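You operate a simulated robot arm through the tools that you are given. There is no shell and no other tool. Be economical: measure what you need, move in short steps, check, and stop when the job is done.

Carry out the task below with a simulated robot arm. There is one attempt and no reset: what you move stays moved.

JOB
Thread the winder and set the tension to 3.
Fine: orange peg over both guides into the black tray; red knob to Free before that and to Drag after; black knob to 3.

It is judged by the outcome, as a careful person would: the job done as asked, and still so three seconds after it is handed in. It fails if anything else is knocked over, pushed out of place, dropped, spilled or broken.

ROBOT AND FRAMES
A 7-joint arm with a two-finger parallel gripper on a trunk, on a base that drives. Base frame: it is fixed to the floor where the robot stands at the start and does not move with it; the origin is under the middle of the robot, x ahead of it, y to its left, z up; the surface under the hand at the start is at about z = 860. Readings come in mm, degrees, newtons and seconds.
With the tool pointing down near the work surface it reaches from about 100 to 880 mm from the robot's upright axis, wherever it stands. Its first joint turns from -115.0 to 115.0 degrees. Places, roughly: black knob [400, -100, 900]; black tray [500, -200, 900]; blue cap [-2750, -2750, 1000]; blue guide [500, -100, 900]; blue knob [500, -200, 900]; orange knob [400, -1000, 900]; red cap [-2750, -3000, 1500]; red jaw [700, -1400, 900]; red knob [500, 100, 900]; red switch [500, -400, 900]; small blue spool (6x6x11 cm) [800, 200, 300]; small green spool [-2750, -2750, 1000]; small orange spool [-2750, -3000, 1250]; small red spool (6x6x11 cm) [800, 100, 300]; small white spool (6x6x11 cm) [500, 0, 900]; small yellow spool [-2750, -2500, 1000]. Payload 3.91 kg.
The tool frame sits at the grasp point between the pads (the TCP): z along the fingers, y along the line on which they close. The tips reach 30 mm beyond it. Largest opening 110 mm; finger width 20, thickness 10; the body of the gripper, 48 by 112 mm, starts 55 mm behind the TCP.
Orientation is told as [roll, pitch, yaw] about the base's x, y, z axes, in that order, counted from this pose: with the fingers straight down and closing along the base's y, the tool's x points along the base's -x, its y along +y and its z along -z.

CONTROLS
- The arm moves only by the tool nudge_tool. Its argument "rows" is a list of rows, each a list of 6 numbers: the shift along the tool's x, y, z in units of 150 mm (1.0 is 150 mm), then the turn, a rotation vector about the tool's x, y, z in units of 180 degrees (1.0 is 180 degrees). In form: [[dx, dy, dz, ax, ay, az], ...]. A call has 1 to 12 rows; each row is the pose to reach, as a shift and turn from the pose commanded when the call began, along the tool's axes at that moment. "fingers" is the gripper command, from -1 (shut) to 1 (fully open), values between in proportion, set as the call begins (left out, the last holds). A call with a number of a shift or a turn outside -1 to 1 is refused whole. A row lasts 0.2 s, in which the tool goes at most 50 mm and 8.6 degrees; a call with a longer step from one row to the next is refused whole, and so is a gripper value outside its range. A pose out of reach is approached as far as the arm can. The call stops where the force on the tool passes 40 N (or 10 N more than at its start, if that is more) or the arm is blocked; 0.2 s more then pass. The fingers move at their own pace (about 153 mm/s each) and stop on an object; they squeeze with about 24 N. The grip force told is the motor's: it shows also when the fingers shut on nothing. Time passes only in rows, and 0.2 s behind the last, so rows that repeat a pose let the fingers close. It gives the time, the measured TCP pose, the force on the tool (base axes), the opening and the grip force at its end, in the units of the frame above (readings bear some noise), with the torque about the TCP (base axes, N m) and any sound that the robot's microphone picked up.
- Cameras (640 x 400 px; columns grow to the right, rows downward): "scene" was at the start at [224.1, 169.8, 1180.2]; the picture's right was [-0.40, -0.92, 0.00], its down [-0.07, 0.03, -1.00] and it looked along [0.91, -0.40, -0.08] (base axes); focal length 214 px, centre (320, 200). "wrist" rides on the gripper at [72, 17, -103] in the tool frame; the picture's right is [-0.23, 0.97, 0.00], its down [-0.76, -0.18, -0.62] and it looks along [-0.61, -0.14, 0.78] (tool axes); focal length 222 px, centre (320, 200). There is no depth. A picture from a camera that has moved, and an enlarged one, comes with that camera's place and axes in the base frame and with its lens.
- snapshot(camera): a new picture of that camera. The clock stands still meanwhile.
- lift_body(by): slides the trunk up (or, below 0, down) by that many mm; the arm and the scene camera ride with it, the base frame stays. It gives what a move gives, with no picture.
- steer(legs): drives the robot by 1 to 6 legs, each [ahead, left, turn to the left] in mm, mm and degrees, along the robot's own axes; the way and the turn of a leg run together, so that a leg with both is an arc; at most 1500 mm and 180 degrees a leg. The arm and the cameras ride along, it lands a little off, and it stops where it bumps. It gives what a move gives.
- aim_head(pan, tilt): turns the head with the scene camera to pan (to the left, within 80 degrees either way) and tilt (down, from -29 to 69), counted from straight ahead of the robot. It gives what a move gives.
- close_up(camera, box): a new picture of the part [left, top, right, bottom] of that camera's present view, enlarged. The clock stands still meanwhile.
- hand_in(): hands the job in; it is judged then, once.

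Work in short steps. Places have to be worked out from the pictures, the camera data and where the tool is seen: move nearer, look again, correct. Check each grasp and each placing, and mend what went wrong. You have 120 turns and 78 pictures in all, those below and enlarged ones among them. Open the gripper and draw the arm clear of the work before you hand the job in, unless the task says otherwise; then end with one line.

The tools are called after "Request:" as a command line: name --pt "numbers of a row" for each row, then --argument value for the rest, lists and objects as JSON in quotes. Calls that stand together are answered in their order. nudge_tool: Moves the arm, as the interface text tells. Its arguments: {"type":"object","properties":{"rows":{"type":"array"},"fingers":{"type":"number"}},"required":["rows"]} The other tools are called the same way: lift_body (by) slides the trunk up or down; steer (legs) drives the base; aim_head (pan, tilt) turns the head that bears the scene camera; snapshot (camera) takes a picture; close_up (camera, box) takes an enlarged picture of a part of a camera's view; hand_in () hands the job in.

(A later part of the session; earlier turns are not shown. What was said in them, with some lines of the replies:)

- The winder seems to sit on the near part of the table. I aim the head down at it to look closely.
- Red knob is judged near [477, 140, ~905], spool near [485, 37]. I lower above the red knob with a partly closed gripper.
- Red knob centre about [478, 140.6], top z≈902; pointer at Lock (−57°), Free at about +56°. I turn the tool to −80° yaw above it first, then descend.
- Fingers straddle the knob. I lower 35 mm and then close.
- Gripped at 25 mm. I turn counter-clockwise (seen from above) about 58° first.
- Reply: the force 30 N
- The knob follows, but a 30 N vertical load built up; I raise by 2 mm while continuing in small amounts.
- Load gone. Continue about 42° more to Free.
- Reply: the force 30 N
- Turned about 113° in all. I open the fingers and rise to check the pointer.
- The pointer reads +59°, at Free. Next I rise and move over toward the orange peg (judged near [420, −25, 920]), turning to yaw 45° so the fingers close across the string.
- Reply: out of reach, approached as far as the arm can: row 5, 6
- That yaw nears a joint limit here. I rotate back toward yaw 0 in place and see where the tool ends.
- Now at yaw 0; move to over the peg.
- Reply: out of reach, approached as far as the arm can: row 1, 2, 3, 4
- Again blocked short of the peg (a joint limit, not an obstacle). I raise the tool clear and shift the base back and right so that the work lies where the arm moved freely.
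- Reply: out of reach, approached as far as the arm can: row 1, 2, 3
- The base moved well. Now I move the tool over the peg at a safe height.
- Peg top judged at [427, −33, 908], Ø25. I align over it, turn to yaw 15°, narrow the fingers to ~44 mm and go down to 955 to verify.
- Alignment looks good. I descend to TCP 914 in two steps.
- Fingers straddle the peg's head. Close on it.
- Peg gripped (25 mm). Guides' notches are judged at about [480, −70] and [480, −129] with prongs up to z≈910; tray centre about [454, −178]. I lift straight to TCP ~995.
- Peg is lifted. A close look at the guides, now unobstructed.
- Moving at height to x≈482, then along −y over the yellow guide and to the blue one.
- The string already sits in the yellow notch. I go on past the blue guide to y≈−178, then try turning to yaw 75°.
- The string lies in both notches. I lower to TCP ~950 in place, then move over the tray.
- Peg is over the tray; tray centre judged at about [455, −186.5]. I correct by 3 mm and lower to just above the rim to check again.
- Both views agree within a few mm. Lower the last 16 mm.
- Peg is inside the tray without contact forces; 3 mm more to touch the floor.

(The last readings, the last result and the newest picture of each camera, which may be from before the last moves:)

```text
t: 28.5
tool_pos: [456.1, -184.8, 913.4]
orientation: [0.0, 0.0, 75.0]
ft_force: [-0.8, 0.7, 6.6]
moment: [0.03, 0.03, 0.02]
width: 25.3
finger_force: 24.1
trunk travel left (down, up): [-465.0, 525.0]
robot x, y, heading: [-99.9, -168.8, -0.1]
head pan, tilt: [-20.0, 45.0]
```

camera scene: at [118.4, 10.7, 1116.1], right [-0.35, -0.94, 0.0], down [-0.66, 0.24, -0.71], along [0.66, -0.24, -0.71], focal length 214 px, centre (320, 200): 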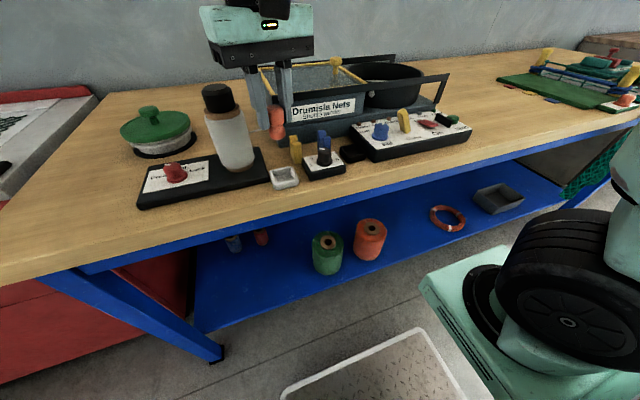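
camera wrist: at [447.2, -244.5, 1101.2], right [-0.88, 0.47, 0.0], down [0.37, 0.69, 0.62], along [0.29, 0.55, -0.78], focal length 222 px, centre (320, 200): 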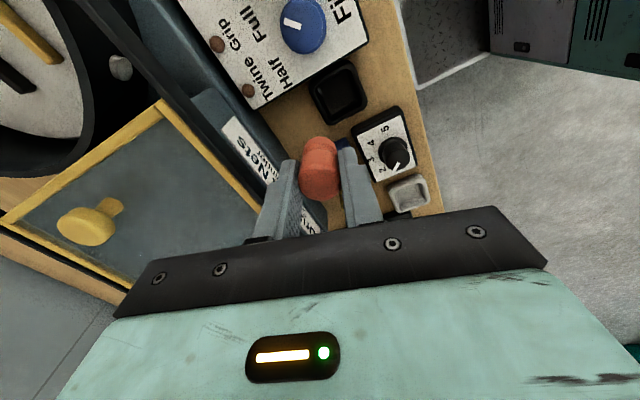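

It rests on the floor (6.6 N). I open just a little (34 mm) and then rise straight up.

Request:
nudge_tool --pt "0 0 -0.01 0 0 0" --pt "0 0 -0.01 0 0 0" --fingers -0.38

Request:
nudge_tool --pt "0 0 -0.1 0 0 0" --pt "0 0 -0.35 0 0 0" --pt "0 0 -0.65 0 0 0"

Request:
close_up --camera "scene" --box '[240, 80, 400, 190]'

Request:
snapshot --camera "wrist"

```text
t: 29.1
tool_pos: [456.3, -185.4, 913.7]
orientation: [0.1, 0.2, 75.1]
ft_force: [0.2, 0.6, -0.3]
moment: [-0.01, 0.02, -0.04]
width: 34.4
finger_force: 0.0
trunk travel left (down, up): [-465.0, 525.0]
robot x, y, heading: [-97.4, -169.0, -0.2]
head pan, tilt: [-20.0, 45.0]
```

```text
t: 29.9
tool_pos: [460.1, -187.7, 1014.0]
orientation: [0.1, 0.1, 74.9]
ft_force: [-1.3, -0.4, -0.7]
moment: [-0.01, 0.05, 0.01]
width: 34.3
finger_force: 0.1
trunk travel left (down, up): [-465.0, 525.0]
robot x, y, heading: [-98.7, -167.3, -0.4]
head pan, tilt: [-20.0, 45.0]
```

```text
3.64 times, centred on (320, 135) of scene
camera zoom: at [118.4, 10.6, 1116.1], right [-0.35, -0.94, 0.0], down [-0.66, 0.24, -0.71], along [0.66, -0.24, -0.71], focal length 780 px, centre (320, 436)
```

zoom: 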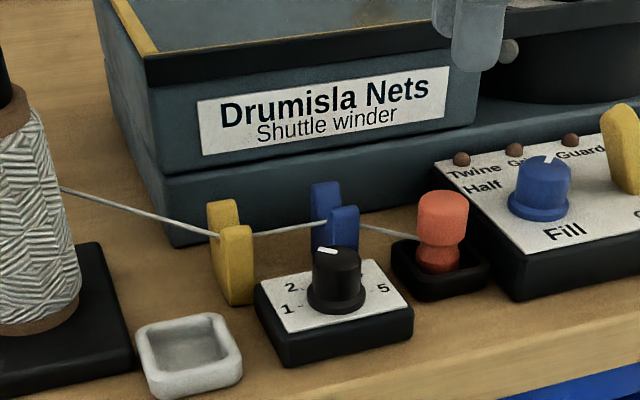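

```text
36 pictures are left
camera wrist: at [424.7, -253.2, 1116.3], right [-0.88, 0.47, 0.0], down [0.37, 0.69, 0.62], along [0.29, 0.55, -0.78], focal length 222 px, centre (320, 200)
```

wrist: 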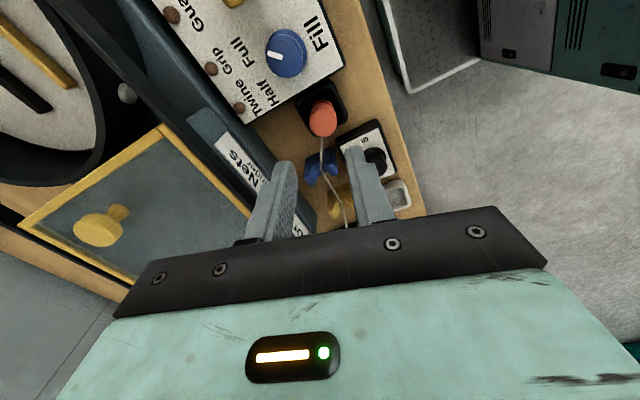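

Peg stands in the black tray with the string in both notches. Now I go over the black knob (about [426, −111], top ~910) at yaw ~22°.

Request:
nudge_tool --pt "-0.11 0.08 0 0 0 0.042" --pt "-0.22 0.16 0 0 0 0.084" --pt "-0.33 0.24 0 0 0 0.126" --pt "-0.431 0.323 0 0 0 0.168" --pt "-0.431 0.323 0 0 0 0.21" --pt "-0.431 0.323 0 0 0 0.252" --pt "-0.431 0.323 0 0 0 0.294" --fingers -0.1

Request:
close_up --camera "wrist" --box '[240, 60, 400, 190]'

Request:
snapshot --camera "scene"

```text
t: 31.5
tool_pos: [428.2, -111.4, 1012.5]
orientation: [0.0, 0.0, 21.9]
ft_force: [0.8, -0.9, 1.1]
moment: [0.0, 0.02, 0.03]
width: 49.5
finger_force: 0.1
trunk travel left (down, up): [-465.0, 525.0]
robot x, y, heading: [-100.3, -167.1, -0.6]
head pan, tilt: [-20.0, 45.0]
```

```text
3.08 times, centred on (320, 125) of wrist
camera zoom: at [354.2, -123.0, 1115.9], right [-0.15, 0.99, 0.0], down [0.77, 0.12, 0.62], along [0.61, 0.09, -0.78], focal length 684 px, centre (320, 431)
```

zoom: 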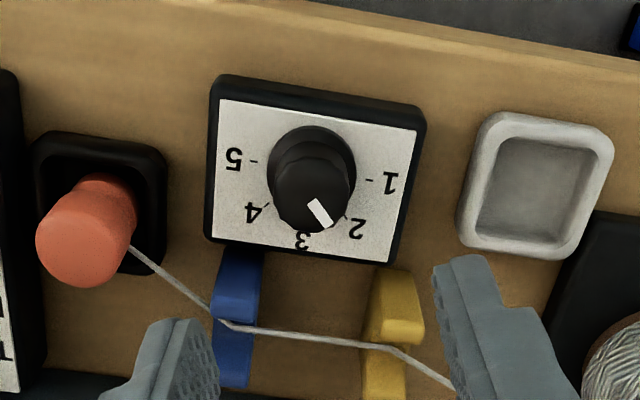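

```text
34 pictures are left
camera scene: at [118.3, 10.6, 1116.2], right [-0.35, -0.94, 0.0], down [-0.66, 0.24, -0.71], along [0.66, -0.24, -0.71], focal length 214 px, centre (320, 200)
```

scene: 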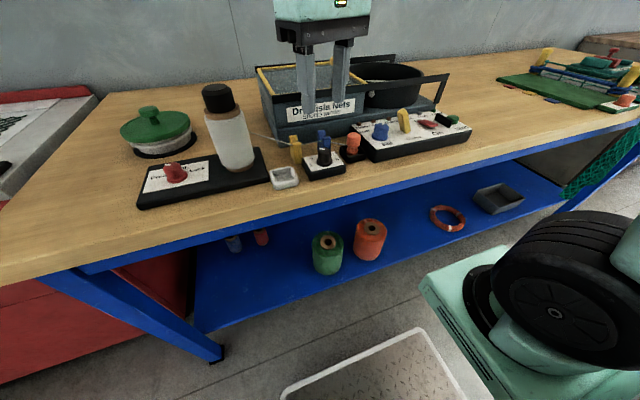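

Pointer is at 2 (about +43°); 3 lies straight ahead, 45° clockwise from above. I centre over the knob and lower to TCP ~918.

Request:
nudge_tool --pt "0.013 -0.016 0.2 0 0 0" --pt "0.013 -0.016 0.4 0 0 0" --pt "0.013 -0.016 0.52 0 0 0"

Request:
close_up --camera "scene" --box '[270, 90, 390, 190]'

Request:
close_up --camera "wrist" --box '[240, 60, 400, 220]'

```text
t: 32.3
tool_pos: [427.7, -113.7, 932.4]
orientation: [0.0, 0.1, 22.0]
ft_force: [-0.2, 0.2, -0.7]
moment: [0.0, 0.01, 0.04]
width: 49.5
finger_force: 0.1
trunk travel left (down, up): [-465.0, 525.0]
robot x, y, heading: [-100.0, -168.8, -0.7]
head pan, tilt: [-20.0, 45.0]
```

```text
4.00 times, centred on (330, 140) of scene
camera zoom: at [118.3, 10.6, 1116.2], right [-0.35, -0.94, 0.0], down [-0.66, 0.24, -0.71], along [0.66, -0.24, -0.71], focal length 858 px, centre (280, 440)
```

zoom: 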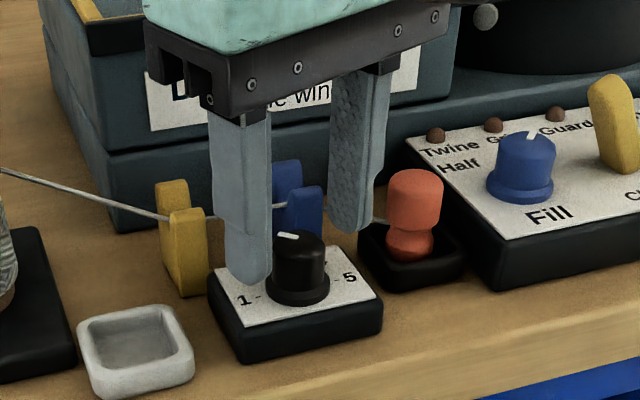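

```text
2.50 times, centred on (320, 140) of wrist
camera zoom: at [352.9, -125.9, 1036.3], right [-0.15, 0.99, 0.0], down [0.77, 0.12, 0.62], along [0.61, 0.1, -0.78], focal length 555 px, centre (320, 350)
```

zoom: 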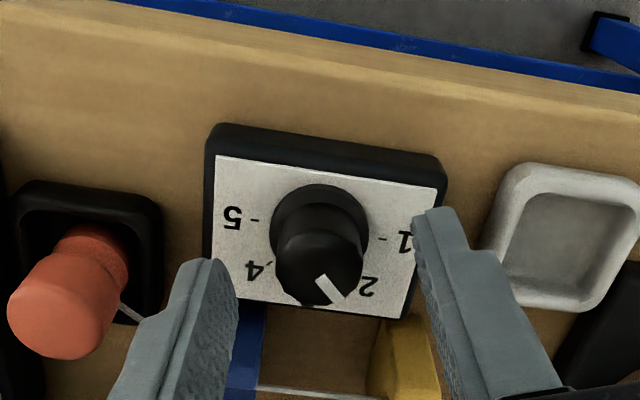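

Well centred. Lower the last 14 mm and close.

Request:
nudge_tool --pt "0 0 0.05 0 0 0" --pt "0 0 0.093 0 0 0"

Request:
nudge_tool --pt "0 0 0 0 0 0" --pt "0 0 0 0 0 0" --pt "0 0 0 0 0 0" --fingers -1

```text
t: 32.9
tool_pos: [425.9, -114.2, 918.8]
orientation: [0.1, 0.1, 22.1]
ft_force: [0.2, -0.9, -0.7]
moment: [0.0, 0.01, -0.03]
width: 49.5
finger_force: 0.1
trunk travel left (down, up): [-465.0, 525.0]
robot x, y, heading: [-100.3, -167.7, -0.1]
head pan, tilt: [-20.0, 45.0]
```

```text
t: 33.7
tool_pos: [426.8, -114.6, 918.3]
orientation: [-0.1, 0.2, 22.1]
ft_force: [0.2, 1.2, -0.5]
moment: [0.03, -0.08, -0.01]
width: 23.3
finger_force: 45.0
trunk travel left (down, up): [-465.0, 525.0]
robot x, y, heading: [-102.8, -165.9, -0.3]
head pan, tilt: [-20.0, 45.0]
```

Gripped at 23 mm. Turn 44° clockwise (seen from above).

Request:
nudge_tool --pt "0 0 0 0 0 0.045" --pt "0 0 0 0 0 0.09" --pt "0 0 0 0 0 0.135" --pt "0 0 0 0 0 0.18" --pt "0 0 0 0 0 0.22" --pt "0 0 0 0 0 0.245"

Request:
nudge_tool --pt "0 0 0 0 0 0" --pt "0 0 0 0 0 0" --fingers -0.1

Request:
nudge_tool --pt "0 0 -0.3 0 0 0" --pt "0 0 -0.6 0 0 0"

Request:
close_up --camera "wrist" --box '[240, 60, 400, 190]'

```text
t: 35.1
tool_pos: [426.0, -112.0, 918.4]
orientation: [0.1, -0.1, -22.0]
ft_force: [12.4, 20.0, -8.5]
moment: [1.03, 0.44, 0.04]
width: 23.6
finger_force: 44.8
trunk travel left (down, up): [-465.0, 525.0]
robot x, y, heading: [-96.9, -163.5, -0.2]
head pan, tilt: [-20.0, 45.0]
```

```text
t: 35.7
tool_pos: [426.1, -115.9, 919.1]
orientation: [-0.1, 0.1, -22.1]
ft_force: [-0.1, 0.3, -0.5]
moment: [-0.01, -0.02, -0.01]
width: 49.7
finger_force: 0.0
trunk travel left (down, up): [-465.0, 525.0]
robot x, y, heading: [-104.2, -168.4, -0.2]
head pan, tilt: [-20.0, 45.0]
```

```text
t: 36.3
tool_pos: [425.8, -114.2, 1009.1]
orientation: [-0.1, 0.1, -22.2]
ft_force: [0.5, -0.4, 0.2]
moment: [0.04, 0.01, -0.01]
width: 49.1
finger_force: 0.1
trunk travel left (down, up): [-465.0, 525.0]
robot x, y, heading: [-99.3, -165.5, -0.1]
head pan, tilt: [-20.0, 45.0]
```

```text
3.08 times, centred on (320, 125) of wrist
camera zoom: at [364.3, -71.7, 1113.9], right [0.58, 0.82, 0.0], down [0.64, -0.45, 0.62], along [0.51, -0.36, -0.78], focal length 684 px, centre (320, 431)
```

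zoom: 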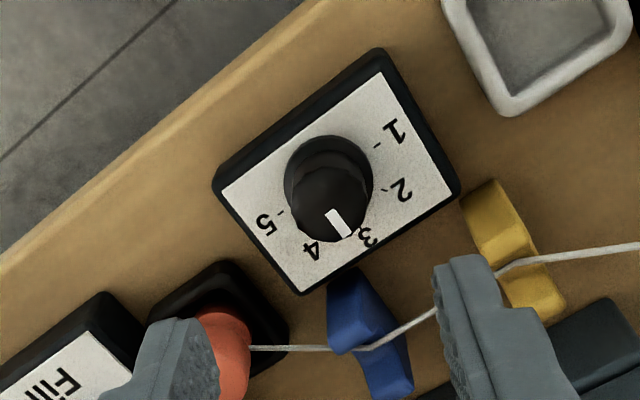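

Pointer is at 3 (within ~2°). Now I raise and travel over the spool, back toward the red knob.

Request:
nudge_tool --pt "0 0 -0.3 0 0 0" --pt "0 0 -0.6 0 0 0" --pt "0.04 0.22 -0.65 0 0 0" --pt "0.08 0.44 -0.65 0 0 0" --pt "0.12 0.65 -0.65 0 0 0" --pt "0.158 0.853 -0.65 0 0 0"

Request:
nudge_tool --pt "0.04 0.22 0 0 0 -0.045" --pt "0.08 0.44 0 0 0 -0.09" --pt "0.12 0.65 0 0 0 -0.135" --pt "0.158 0.853 0 0 0 -0.18" --pt "0.158 0.853 0.1 0 0 -0.225" --pt "0.158 0.853 0.3 0 0 -0.27" --pt "0.158 0.853 0.5 0 0 -0.28"

Request:
snapshot --camera "wrist"

Request:
snapshot --camera "scene"

```text
t: 37.7
tool_pos: [453.4, 13.1, 1106.8]
orientation: [-0.2, 0.2, -22.0]
ft_force: [-0.1, -0.1, -0.7]
moment: [-0.02, -0.03, 0.01]
width: 49.3
finger_force: 0.1
trunk travel left (down, up): [-465.0, 525.0]
robot x, y, heading: [-101.8, -166.1, -0.0]
head pan, tilt: [-20.0, 45.0]
```

```text
t: 39.3
tool_pos: [477.8, 139.1, 1029.6]
orientation: [0.0, 0.1, 28.5]
ft_force: [-0.5, -0.8, 0.1]
moment: [-0.01, 0.02, 0.01]
width: 49.3
finger_force: 0.2
trunk travel left (down, up): [-465.0, 525.0]
robot x, y, heading: [-97.5, -170.9, -0.4]
head pan, tilt: [-20.0, 45.0]
```

```text
30 pictures are left
camera wrist: at [405.9, 119.4, 1133.8], right [-0.26, 0.96, 0.0], down [0.76, 0.21, 0.62], along [0.6, 0.16, -0.78], focal length 222 px, centre (320, 200)
```

wrist: 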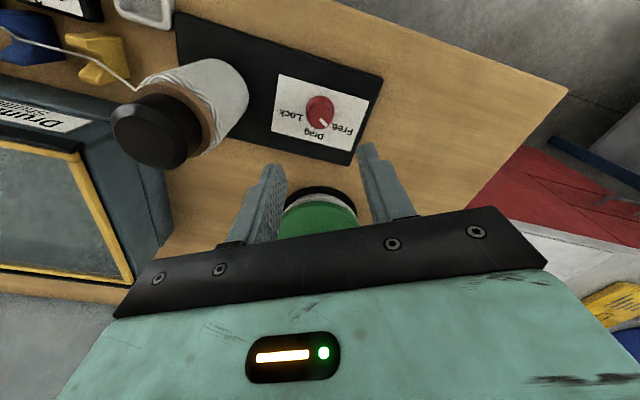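

```text
29 pictures are left
camera scene: at [118.2, 10.7, 1116.2], right [-0.35, -0.94, 0.0], down [-0.66, 0.24, -0.71], along [0.66, -0.24, -0.71], focal length 214 px, centre (320, 200)
```

scene: 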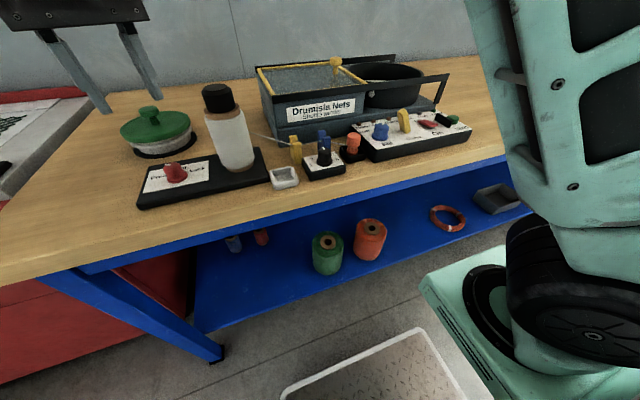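

Above the red knob, pointer still at Free. I descend to TCP ~930 and verify.

Request:
nudge_tool --pt "0 0.005 0.25 0 0 0" --pt "0 0.005 0.5 0 0 0" --pt "0 0.005 0.66 0 0 0"

Request:
close_up --camera "wrist" --box '[240, 60, 400, 220]'

```text
t: 40.1
tool_pos: [476.0, 143.1, 933.6]
orientation: [0.0, 0.1, 28.3]
ft_force: [-0.6, 1.4, -0.6]
moment: [-0.03, 0.01, 0.0]
width: 49.5
finger_force: 0.0
trunk travel left (down, up): [-465.0, 525.0]
robot x, y, heading: [-96.1, -171.5, -0.2]
head pan, tilt: [-20.0, 45.0]
```

```text
2.50 times, centred on (320, 140) of wrist
camera zoom: at [403.9, 123.3, 1036.1], right [-0.26, 0.96, 0.0], down [0.76, 0.21, 0.62], along [0.6, 0.16, -0.78], focal length 555 px, centre (320, 350)
```

zoom: 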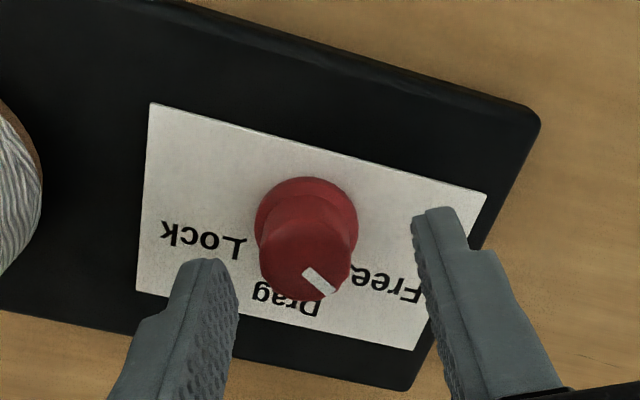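

The knob sits ~3.5 mm toward −y of the tool centre. I correct that, go down 15 mm and close.

Request:
nudge_tool --pt "0.003 -0.023 0.0 0 0 0" --pt "0.003 -0.023 0.05 0 0 0" --pt "0.003 -0.023 0.095 0 0 0"

Request:
nudge_tool --pt "0 0 0 0 0 0" --pt "0 0 0 0 0 0" --pt "0 0 0 0 0 0" --fingers -1

```text
t: 40.9
tool_pos: [476.1, 138.4, 919.1]
orientation: [0.1, 0.1, 28.4]
ft_force: [0.3, -0.2, -0.7]
moment: [0.0, -0.02, 0.0]
width: 49.8
finger_force: 0.1
trunk travel left (down, up): [-465.0, 525.0]
robot x, y, heading: [-98.0, -166.9, 0.0]
head pan, tilt: [-20.0, 45.0]
```

```text
t: 41.7
tool_pos: [476.5, 139.6, 919.2]
orientation: [0.0, 0.1, 28.4]
ft_force: [-1.0, 3.5, -0.8]
moment: [0.3, -0.13, -0.01]
width: 25.4
finger_force: 44.6
trunk travel left (down, up): [-465.0, 525.0]
robot x, y, heading: [-100.5, -167.9, -0.1]
head pan, tilt: [-20.0, 45.0]
```

Gripped. Turn 58° clockwise to Drag, raising 1 mm midway, watching forces.

Request:
nudge_tool --pt "0 0 0 0 0 0.045" --pt "0 0 0 0 0 0.09" --pt "0 0 0 0 0 0.135" --pt "0 0 0 0 0 0.18"

Request:
nudge_tool --pt "0 0 0 0 0 0.045" --pt "0 0 0 0 0 0.09" --pt "0 0 0 0 0 0.125" --pt "0 0 0 0 0 0.142"

```text
t: 42.7
tool_pos: [478.4, 141.0, 919.0]
orientation: [0.2, 0.2, -4.2]
ft_force: [-3.8, 20.9, 7.6]
moment: [0.62, 1.12, 0.06]
width: 25.0
finger_force: 44.6
trunk travel left (down, up): [-465.0, 525.0]
robot x, y, heading: [-102.0, -165.9, -0.3]
head pan, tilt: [-20.0, 45.0]
```

```text
t: 43.7
tool_pos: [477.0, 140.8, 919.0]
orientation: [0.1, 0.1, -29.6]
ft_force: [-2.8, 33.8, 9.4]
moment: [0.85, -0.42, 0.08]
width: 24.8
finger_force: 45.2
trunk travel left (down, up): [-465.0, 525.0]
robot x, y, heading: [-98.5, -169.9, -0.1]
head pan, tilt: [-20.0, 45.0]
```

Turned 58°. Open, rise, and check the pointer.

Request:
nudge_tool --pt "0 0 0 0 0 0" --pt "0 0 0 0 0 0" --fingers 0

Request:
nudge_tool --pt "0 0 -0.3 0 0 0" --pt "0 0 -0.6 0 0 0"

Request:
close_up --camera "wrist" --box '[240, 60, 400, 200]'

```text
t: 44.3
tool_pos: [478.7, 137.1, 917.5]
orientation: [-0.2, 0.1, -29.7]
ft_force: [1.0, -0.5, 0.0]
moment: [0.02, 0.01, 0.0]
width: 54.8
finger_force: 0.2
trunk travel left (down, up): [-465.0, 525.0]
robot x, y, heading: [-99.9, -170.2, -0.2]
head pan, tilt: [-20.0, 45.0]
```

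```text
t: 44.9
tool_pos: [480.2, 140.0, 1009.1]
orientation: [-0.3, 0.1, -29.7]
ft_force: [0.5, 0.4, 0.0]
moment: [-0.02, 0.04, 0.01]
width: 55.1
finger_force: 0.1
trunk travel left (down, up): [-465.0, 525.0]
robot x, y, heading: [-97.3, -165.3, -0.3]
head pan, tilt: [-20.0, 45.0]
```

```text
2.86 times, centred on (320, 130) of wrist
camera zoom: at [425.3, 189.6, 1112.4], right [0.68, 0.73, 0.0], down [0.58, -0.53, 0.62], along [0.46, -0.42, -0.78], focal length 635 px, centre (320, 400)
```

zoom: 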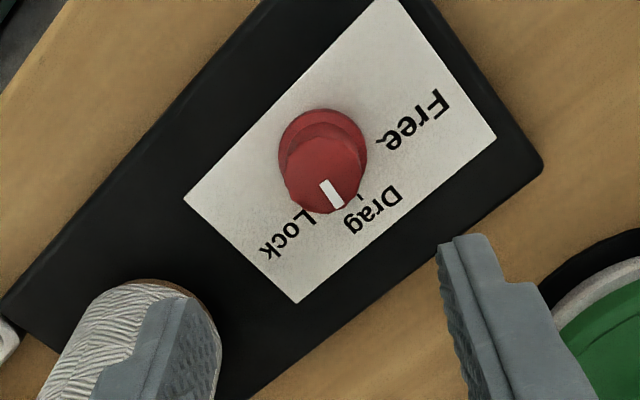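

The pointer seems a little past Drag (~−8°). Look closer to measure.

Request:
close_up --camera "wrist" --box '[296, 85, 360, 145]'

Request:
close_up --camera "scene" --box '[130, 140, 220, 210]'

```text
6.67 times, centred on (328, 115) of wrist
camera zoom: at [425.3, 189.6, 1112.4], right [0.68, 0.73, 0.0], down [0.58, -0.53, 0.62], along [0.46, -0.42, -0.78], focal length 1481 px, centre (267, 767)
```

zoom: 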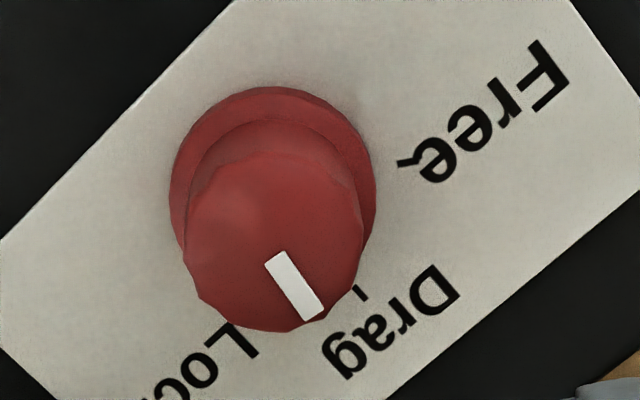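

```text
5.71 times, centred on (175, 175) of scene
camera zoom: at [118.4, 10.7, 1116.1], right [-0.35, -0.94, 0.0], down [-0.66, 0.24, -0.71], along [0.66, -0.24, -0.71], focal length 1226 px, centre (1149, 343)
```

zoom: 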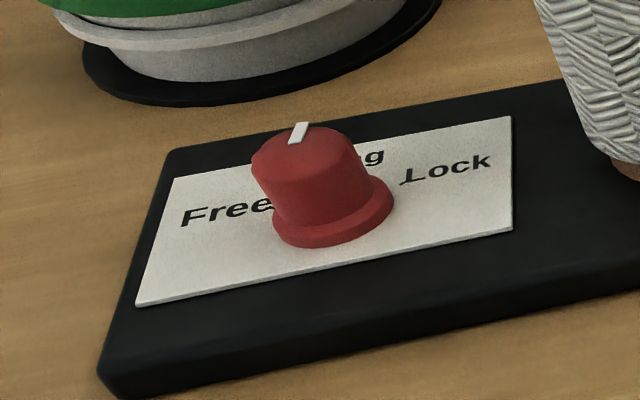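

Pointer is −9.5° from the Drag tick. I regrip and turn back +9.5°.

Request:
nudge_tool --pt "0 0 0.3 0 0 0" --pt "0 0 0.5 0 0 0" --pt "0 0 0.6 0 0 0"

Request:
nudge_tool --pt "0 0 0 0 0 0" --pt "0 0 0 0 0 0" --pt "0 0 0 0 0 0" --fingers -1

Request:
nudge_tool --pt "0 0 0 0 0 -0.027" --pt "0 0 0 0 0 -0.053" --pt "0 0 0 0 0 -0.053"

Request:
nudge_tool --pt "0 0 0 0 0 0" --pt "0 0 0 0 0 0" --fingers 0

Request:
nudge_tool --pt "0 0 -0.3 0 0 0" --pt "0 0 -0.6 0 0 0"

Request:
close_up --camera "wrist" --box '[296, 85, 360, 145]'

```text
t: 45.7
tool_pos: [479.4, 140.5, 917.5]
orientation: [-0.1, 0.1, -29.6]
ft_force: [-0.6, -0.7, 1.4]
moment: [-0.04, -0.01, 0.0]
width: 55.0
finger_force: 0.0
trunk travel left (down, up): [-465.0, 525.0]
robot x, y, heading: [-95.5, -170.3, -0.2]
head pan, tilt: [-20.0, 45.0]
```

```text
t: 46.5
tool_pos: [480.0, 140.8, 918.4]
orientation: [-0.1, 0.1, -29.6]
ft_force: [1.7, 1.4, -3.6]
moment: [0.03, -0.11, 0.03]
width: 25.0
finger_force: 45.0
trunk travel left (down, up): [-465.0, 525.0]
robot x, y, heading: [-100.6, -165.5, -0.4]
head pan, tilt: [-20.0, 45.0]
```

```text
t: 47.3
tool_pos: [479.6, 141.8, 917.3]
orientation: [0.0, 0.0, -20.0]
ft_force: [8.2, 10.4, -0.1]
moment: [0.45, -0.11, -0.02]
width: 25.0
finger_force: 45.2
trunk travel left (down, up): [-465.0, 525.0]
robot x, y, heading: [-99.3, -167.6, -0.3]
head pan, tilt: [-20.0, 45.0]
```

```text
t: 47.9
tool_pos: [479.3, 140.6, 917.5]
orientation: [-0.1, 0.1, -20.2]
ft_force: [-0.4, -0.4, 0.0]
moment: [-0.05, 0.0, 0.0]
width: 55.1
finger_force: 0.0
trunk travel left (down, up): [-465.0, 525.0]
robot x, y, heading: [-99.4, -170.5, -0.1]
head pan, tilt: [-20.0, 45.0]
```

```text
t: 48.5
tool_pos: [478.6, 139.1, 1009.9]
orientation: [-0.2, 0.1, -20.0]
ft_force: [-1.0, -0.3, -0.4]
moment: [-0.02, 0.03, -0.02]
width: 54.9
finger_force: 0.0
trunk travel left (down, up): [-465.0, 525.0]
robot x, y, heading: [-99.3, -167.3, -0.2]
head pan, tilt: [-20.0, 45.0]
```

```text
6.67 times, centred on (328, 115) of wrist
camera zoom: at [415.8, 178.3, 1114.0], right [0.55, 0.84, 0.0], down [0.66, -0.43, 0.62], along [0.52, -0.34, -0.78], focal length 1481 px, centre (267, 767)
```

zoom: 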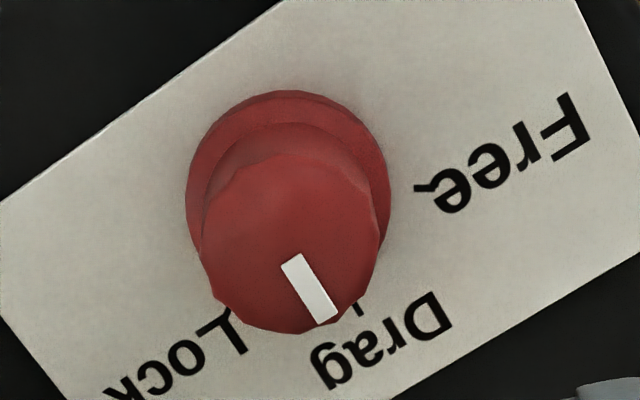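

Pointer now −1°, on Drag. I raise the arm clear and check the whole scene.

Request:
nudge_tool --pt "0 0 -0.3 0 0 0" --pt "0 0 -0.6 0 0 0" --pt "0 0 -0.9 0 0 0" --fingers 1

Request:
close_up --camera "scene" --box '[120, 60, 400, 230]'

Request:
close_up --camera "scene" --box '[260, 100, 380, 190]'

```text
t: 49.3
tool_pos: [480.8, 141.2, 1136.2]
orientation: [-0.1, 0.1, -20.2]
ft_force: [0.7, 0.6, -0.3]
moment: [0.02, -0.02, 0.01]
width: 110.2
finger_force: 0.2
out of reach, approached as far as the arm can: row 3
trunk travel left (down, up): [-465.0, 525.0]
robot x, y, heading: [-97.7, -170.3, -0.5]
head pan, tilt: [-20.0, 45.0]
```

```text
2.29 times, centred on (260, 145) of scene
camera zoom: at [118.3, 10.6, 1116.2], right [-0.35, -0.94, 0.0], down [-0.66, 0.24, -0.71], along [0.66, -0.24, -0.71], focal length 490 px, centre (457, 326)
```

zoom: 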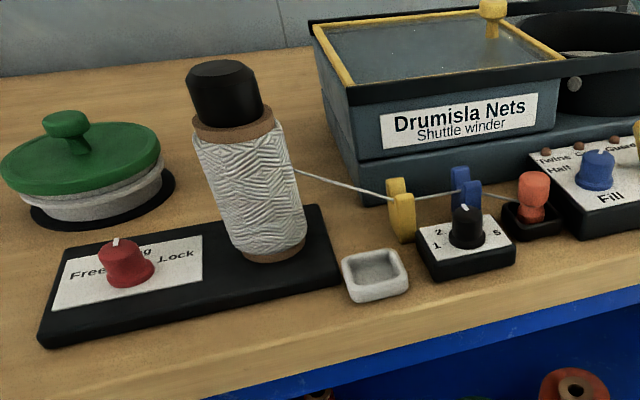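

```text
4.44 times, centred on (320, 145) of scene
camera zoom: at [118.3, 10.6, 1116.2], right [-0.35, -0.94, 0.0], down [-0.66, 0.24, -0.71], along [0.66, -0.24, -0.71], focal length 953 px, centre (320, 444)
```

zoom: 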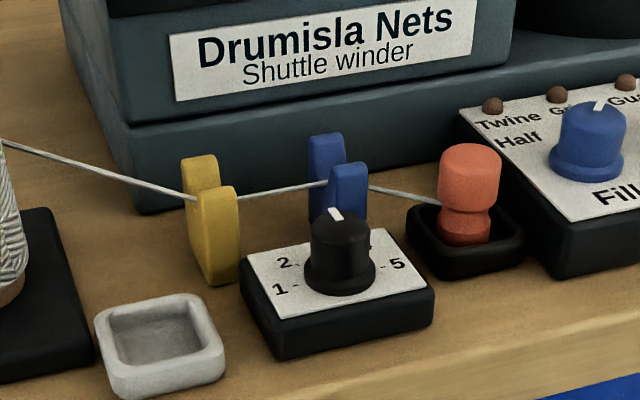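

Everything is in place: the string runs through both guides, the peg is in the black tray, the red knob is at Drag and the black knob at 3. The gripper is open and clear, so I hand in.

Request:
hand_in

```text
The job is handed in.
```

The winder is threaded and the tension is set to 3: the orange peg is in the black tray with its string through both guides. The red knob was at Free for the threading and is now at Drag, the black knob is at 3, and nothing else was knocked or moved.
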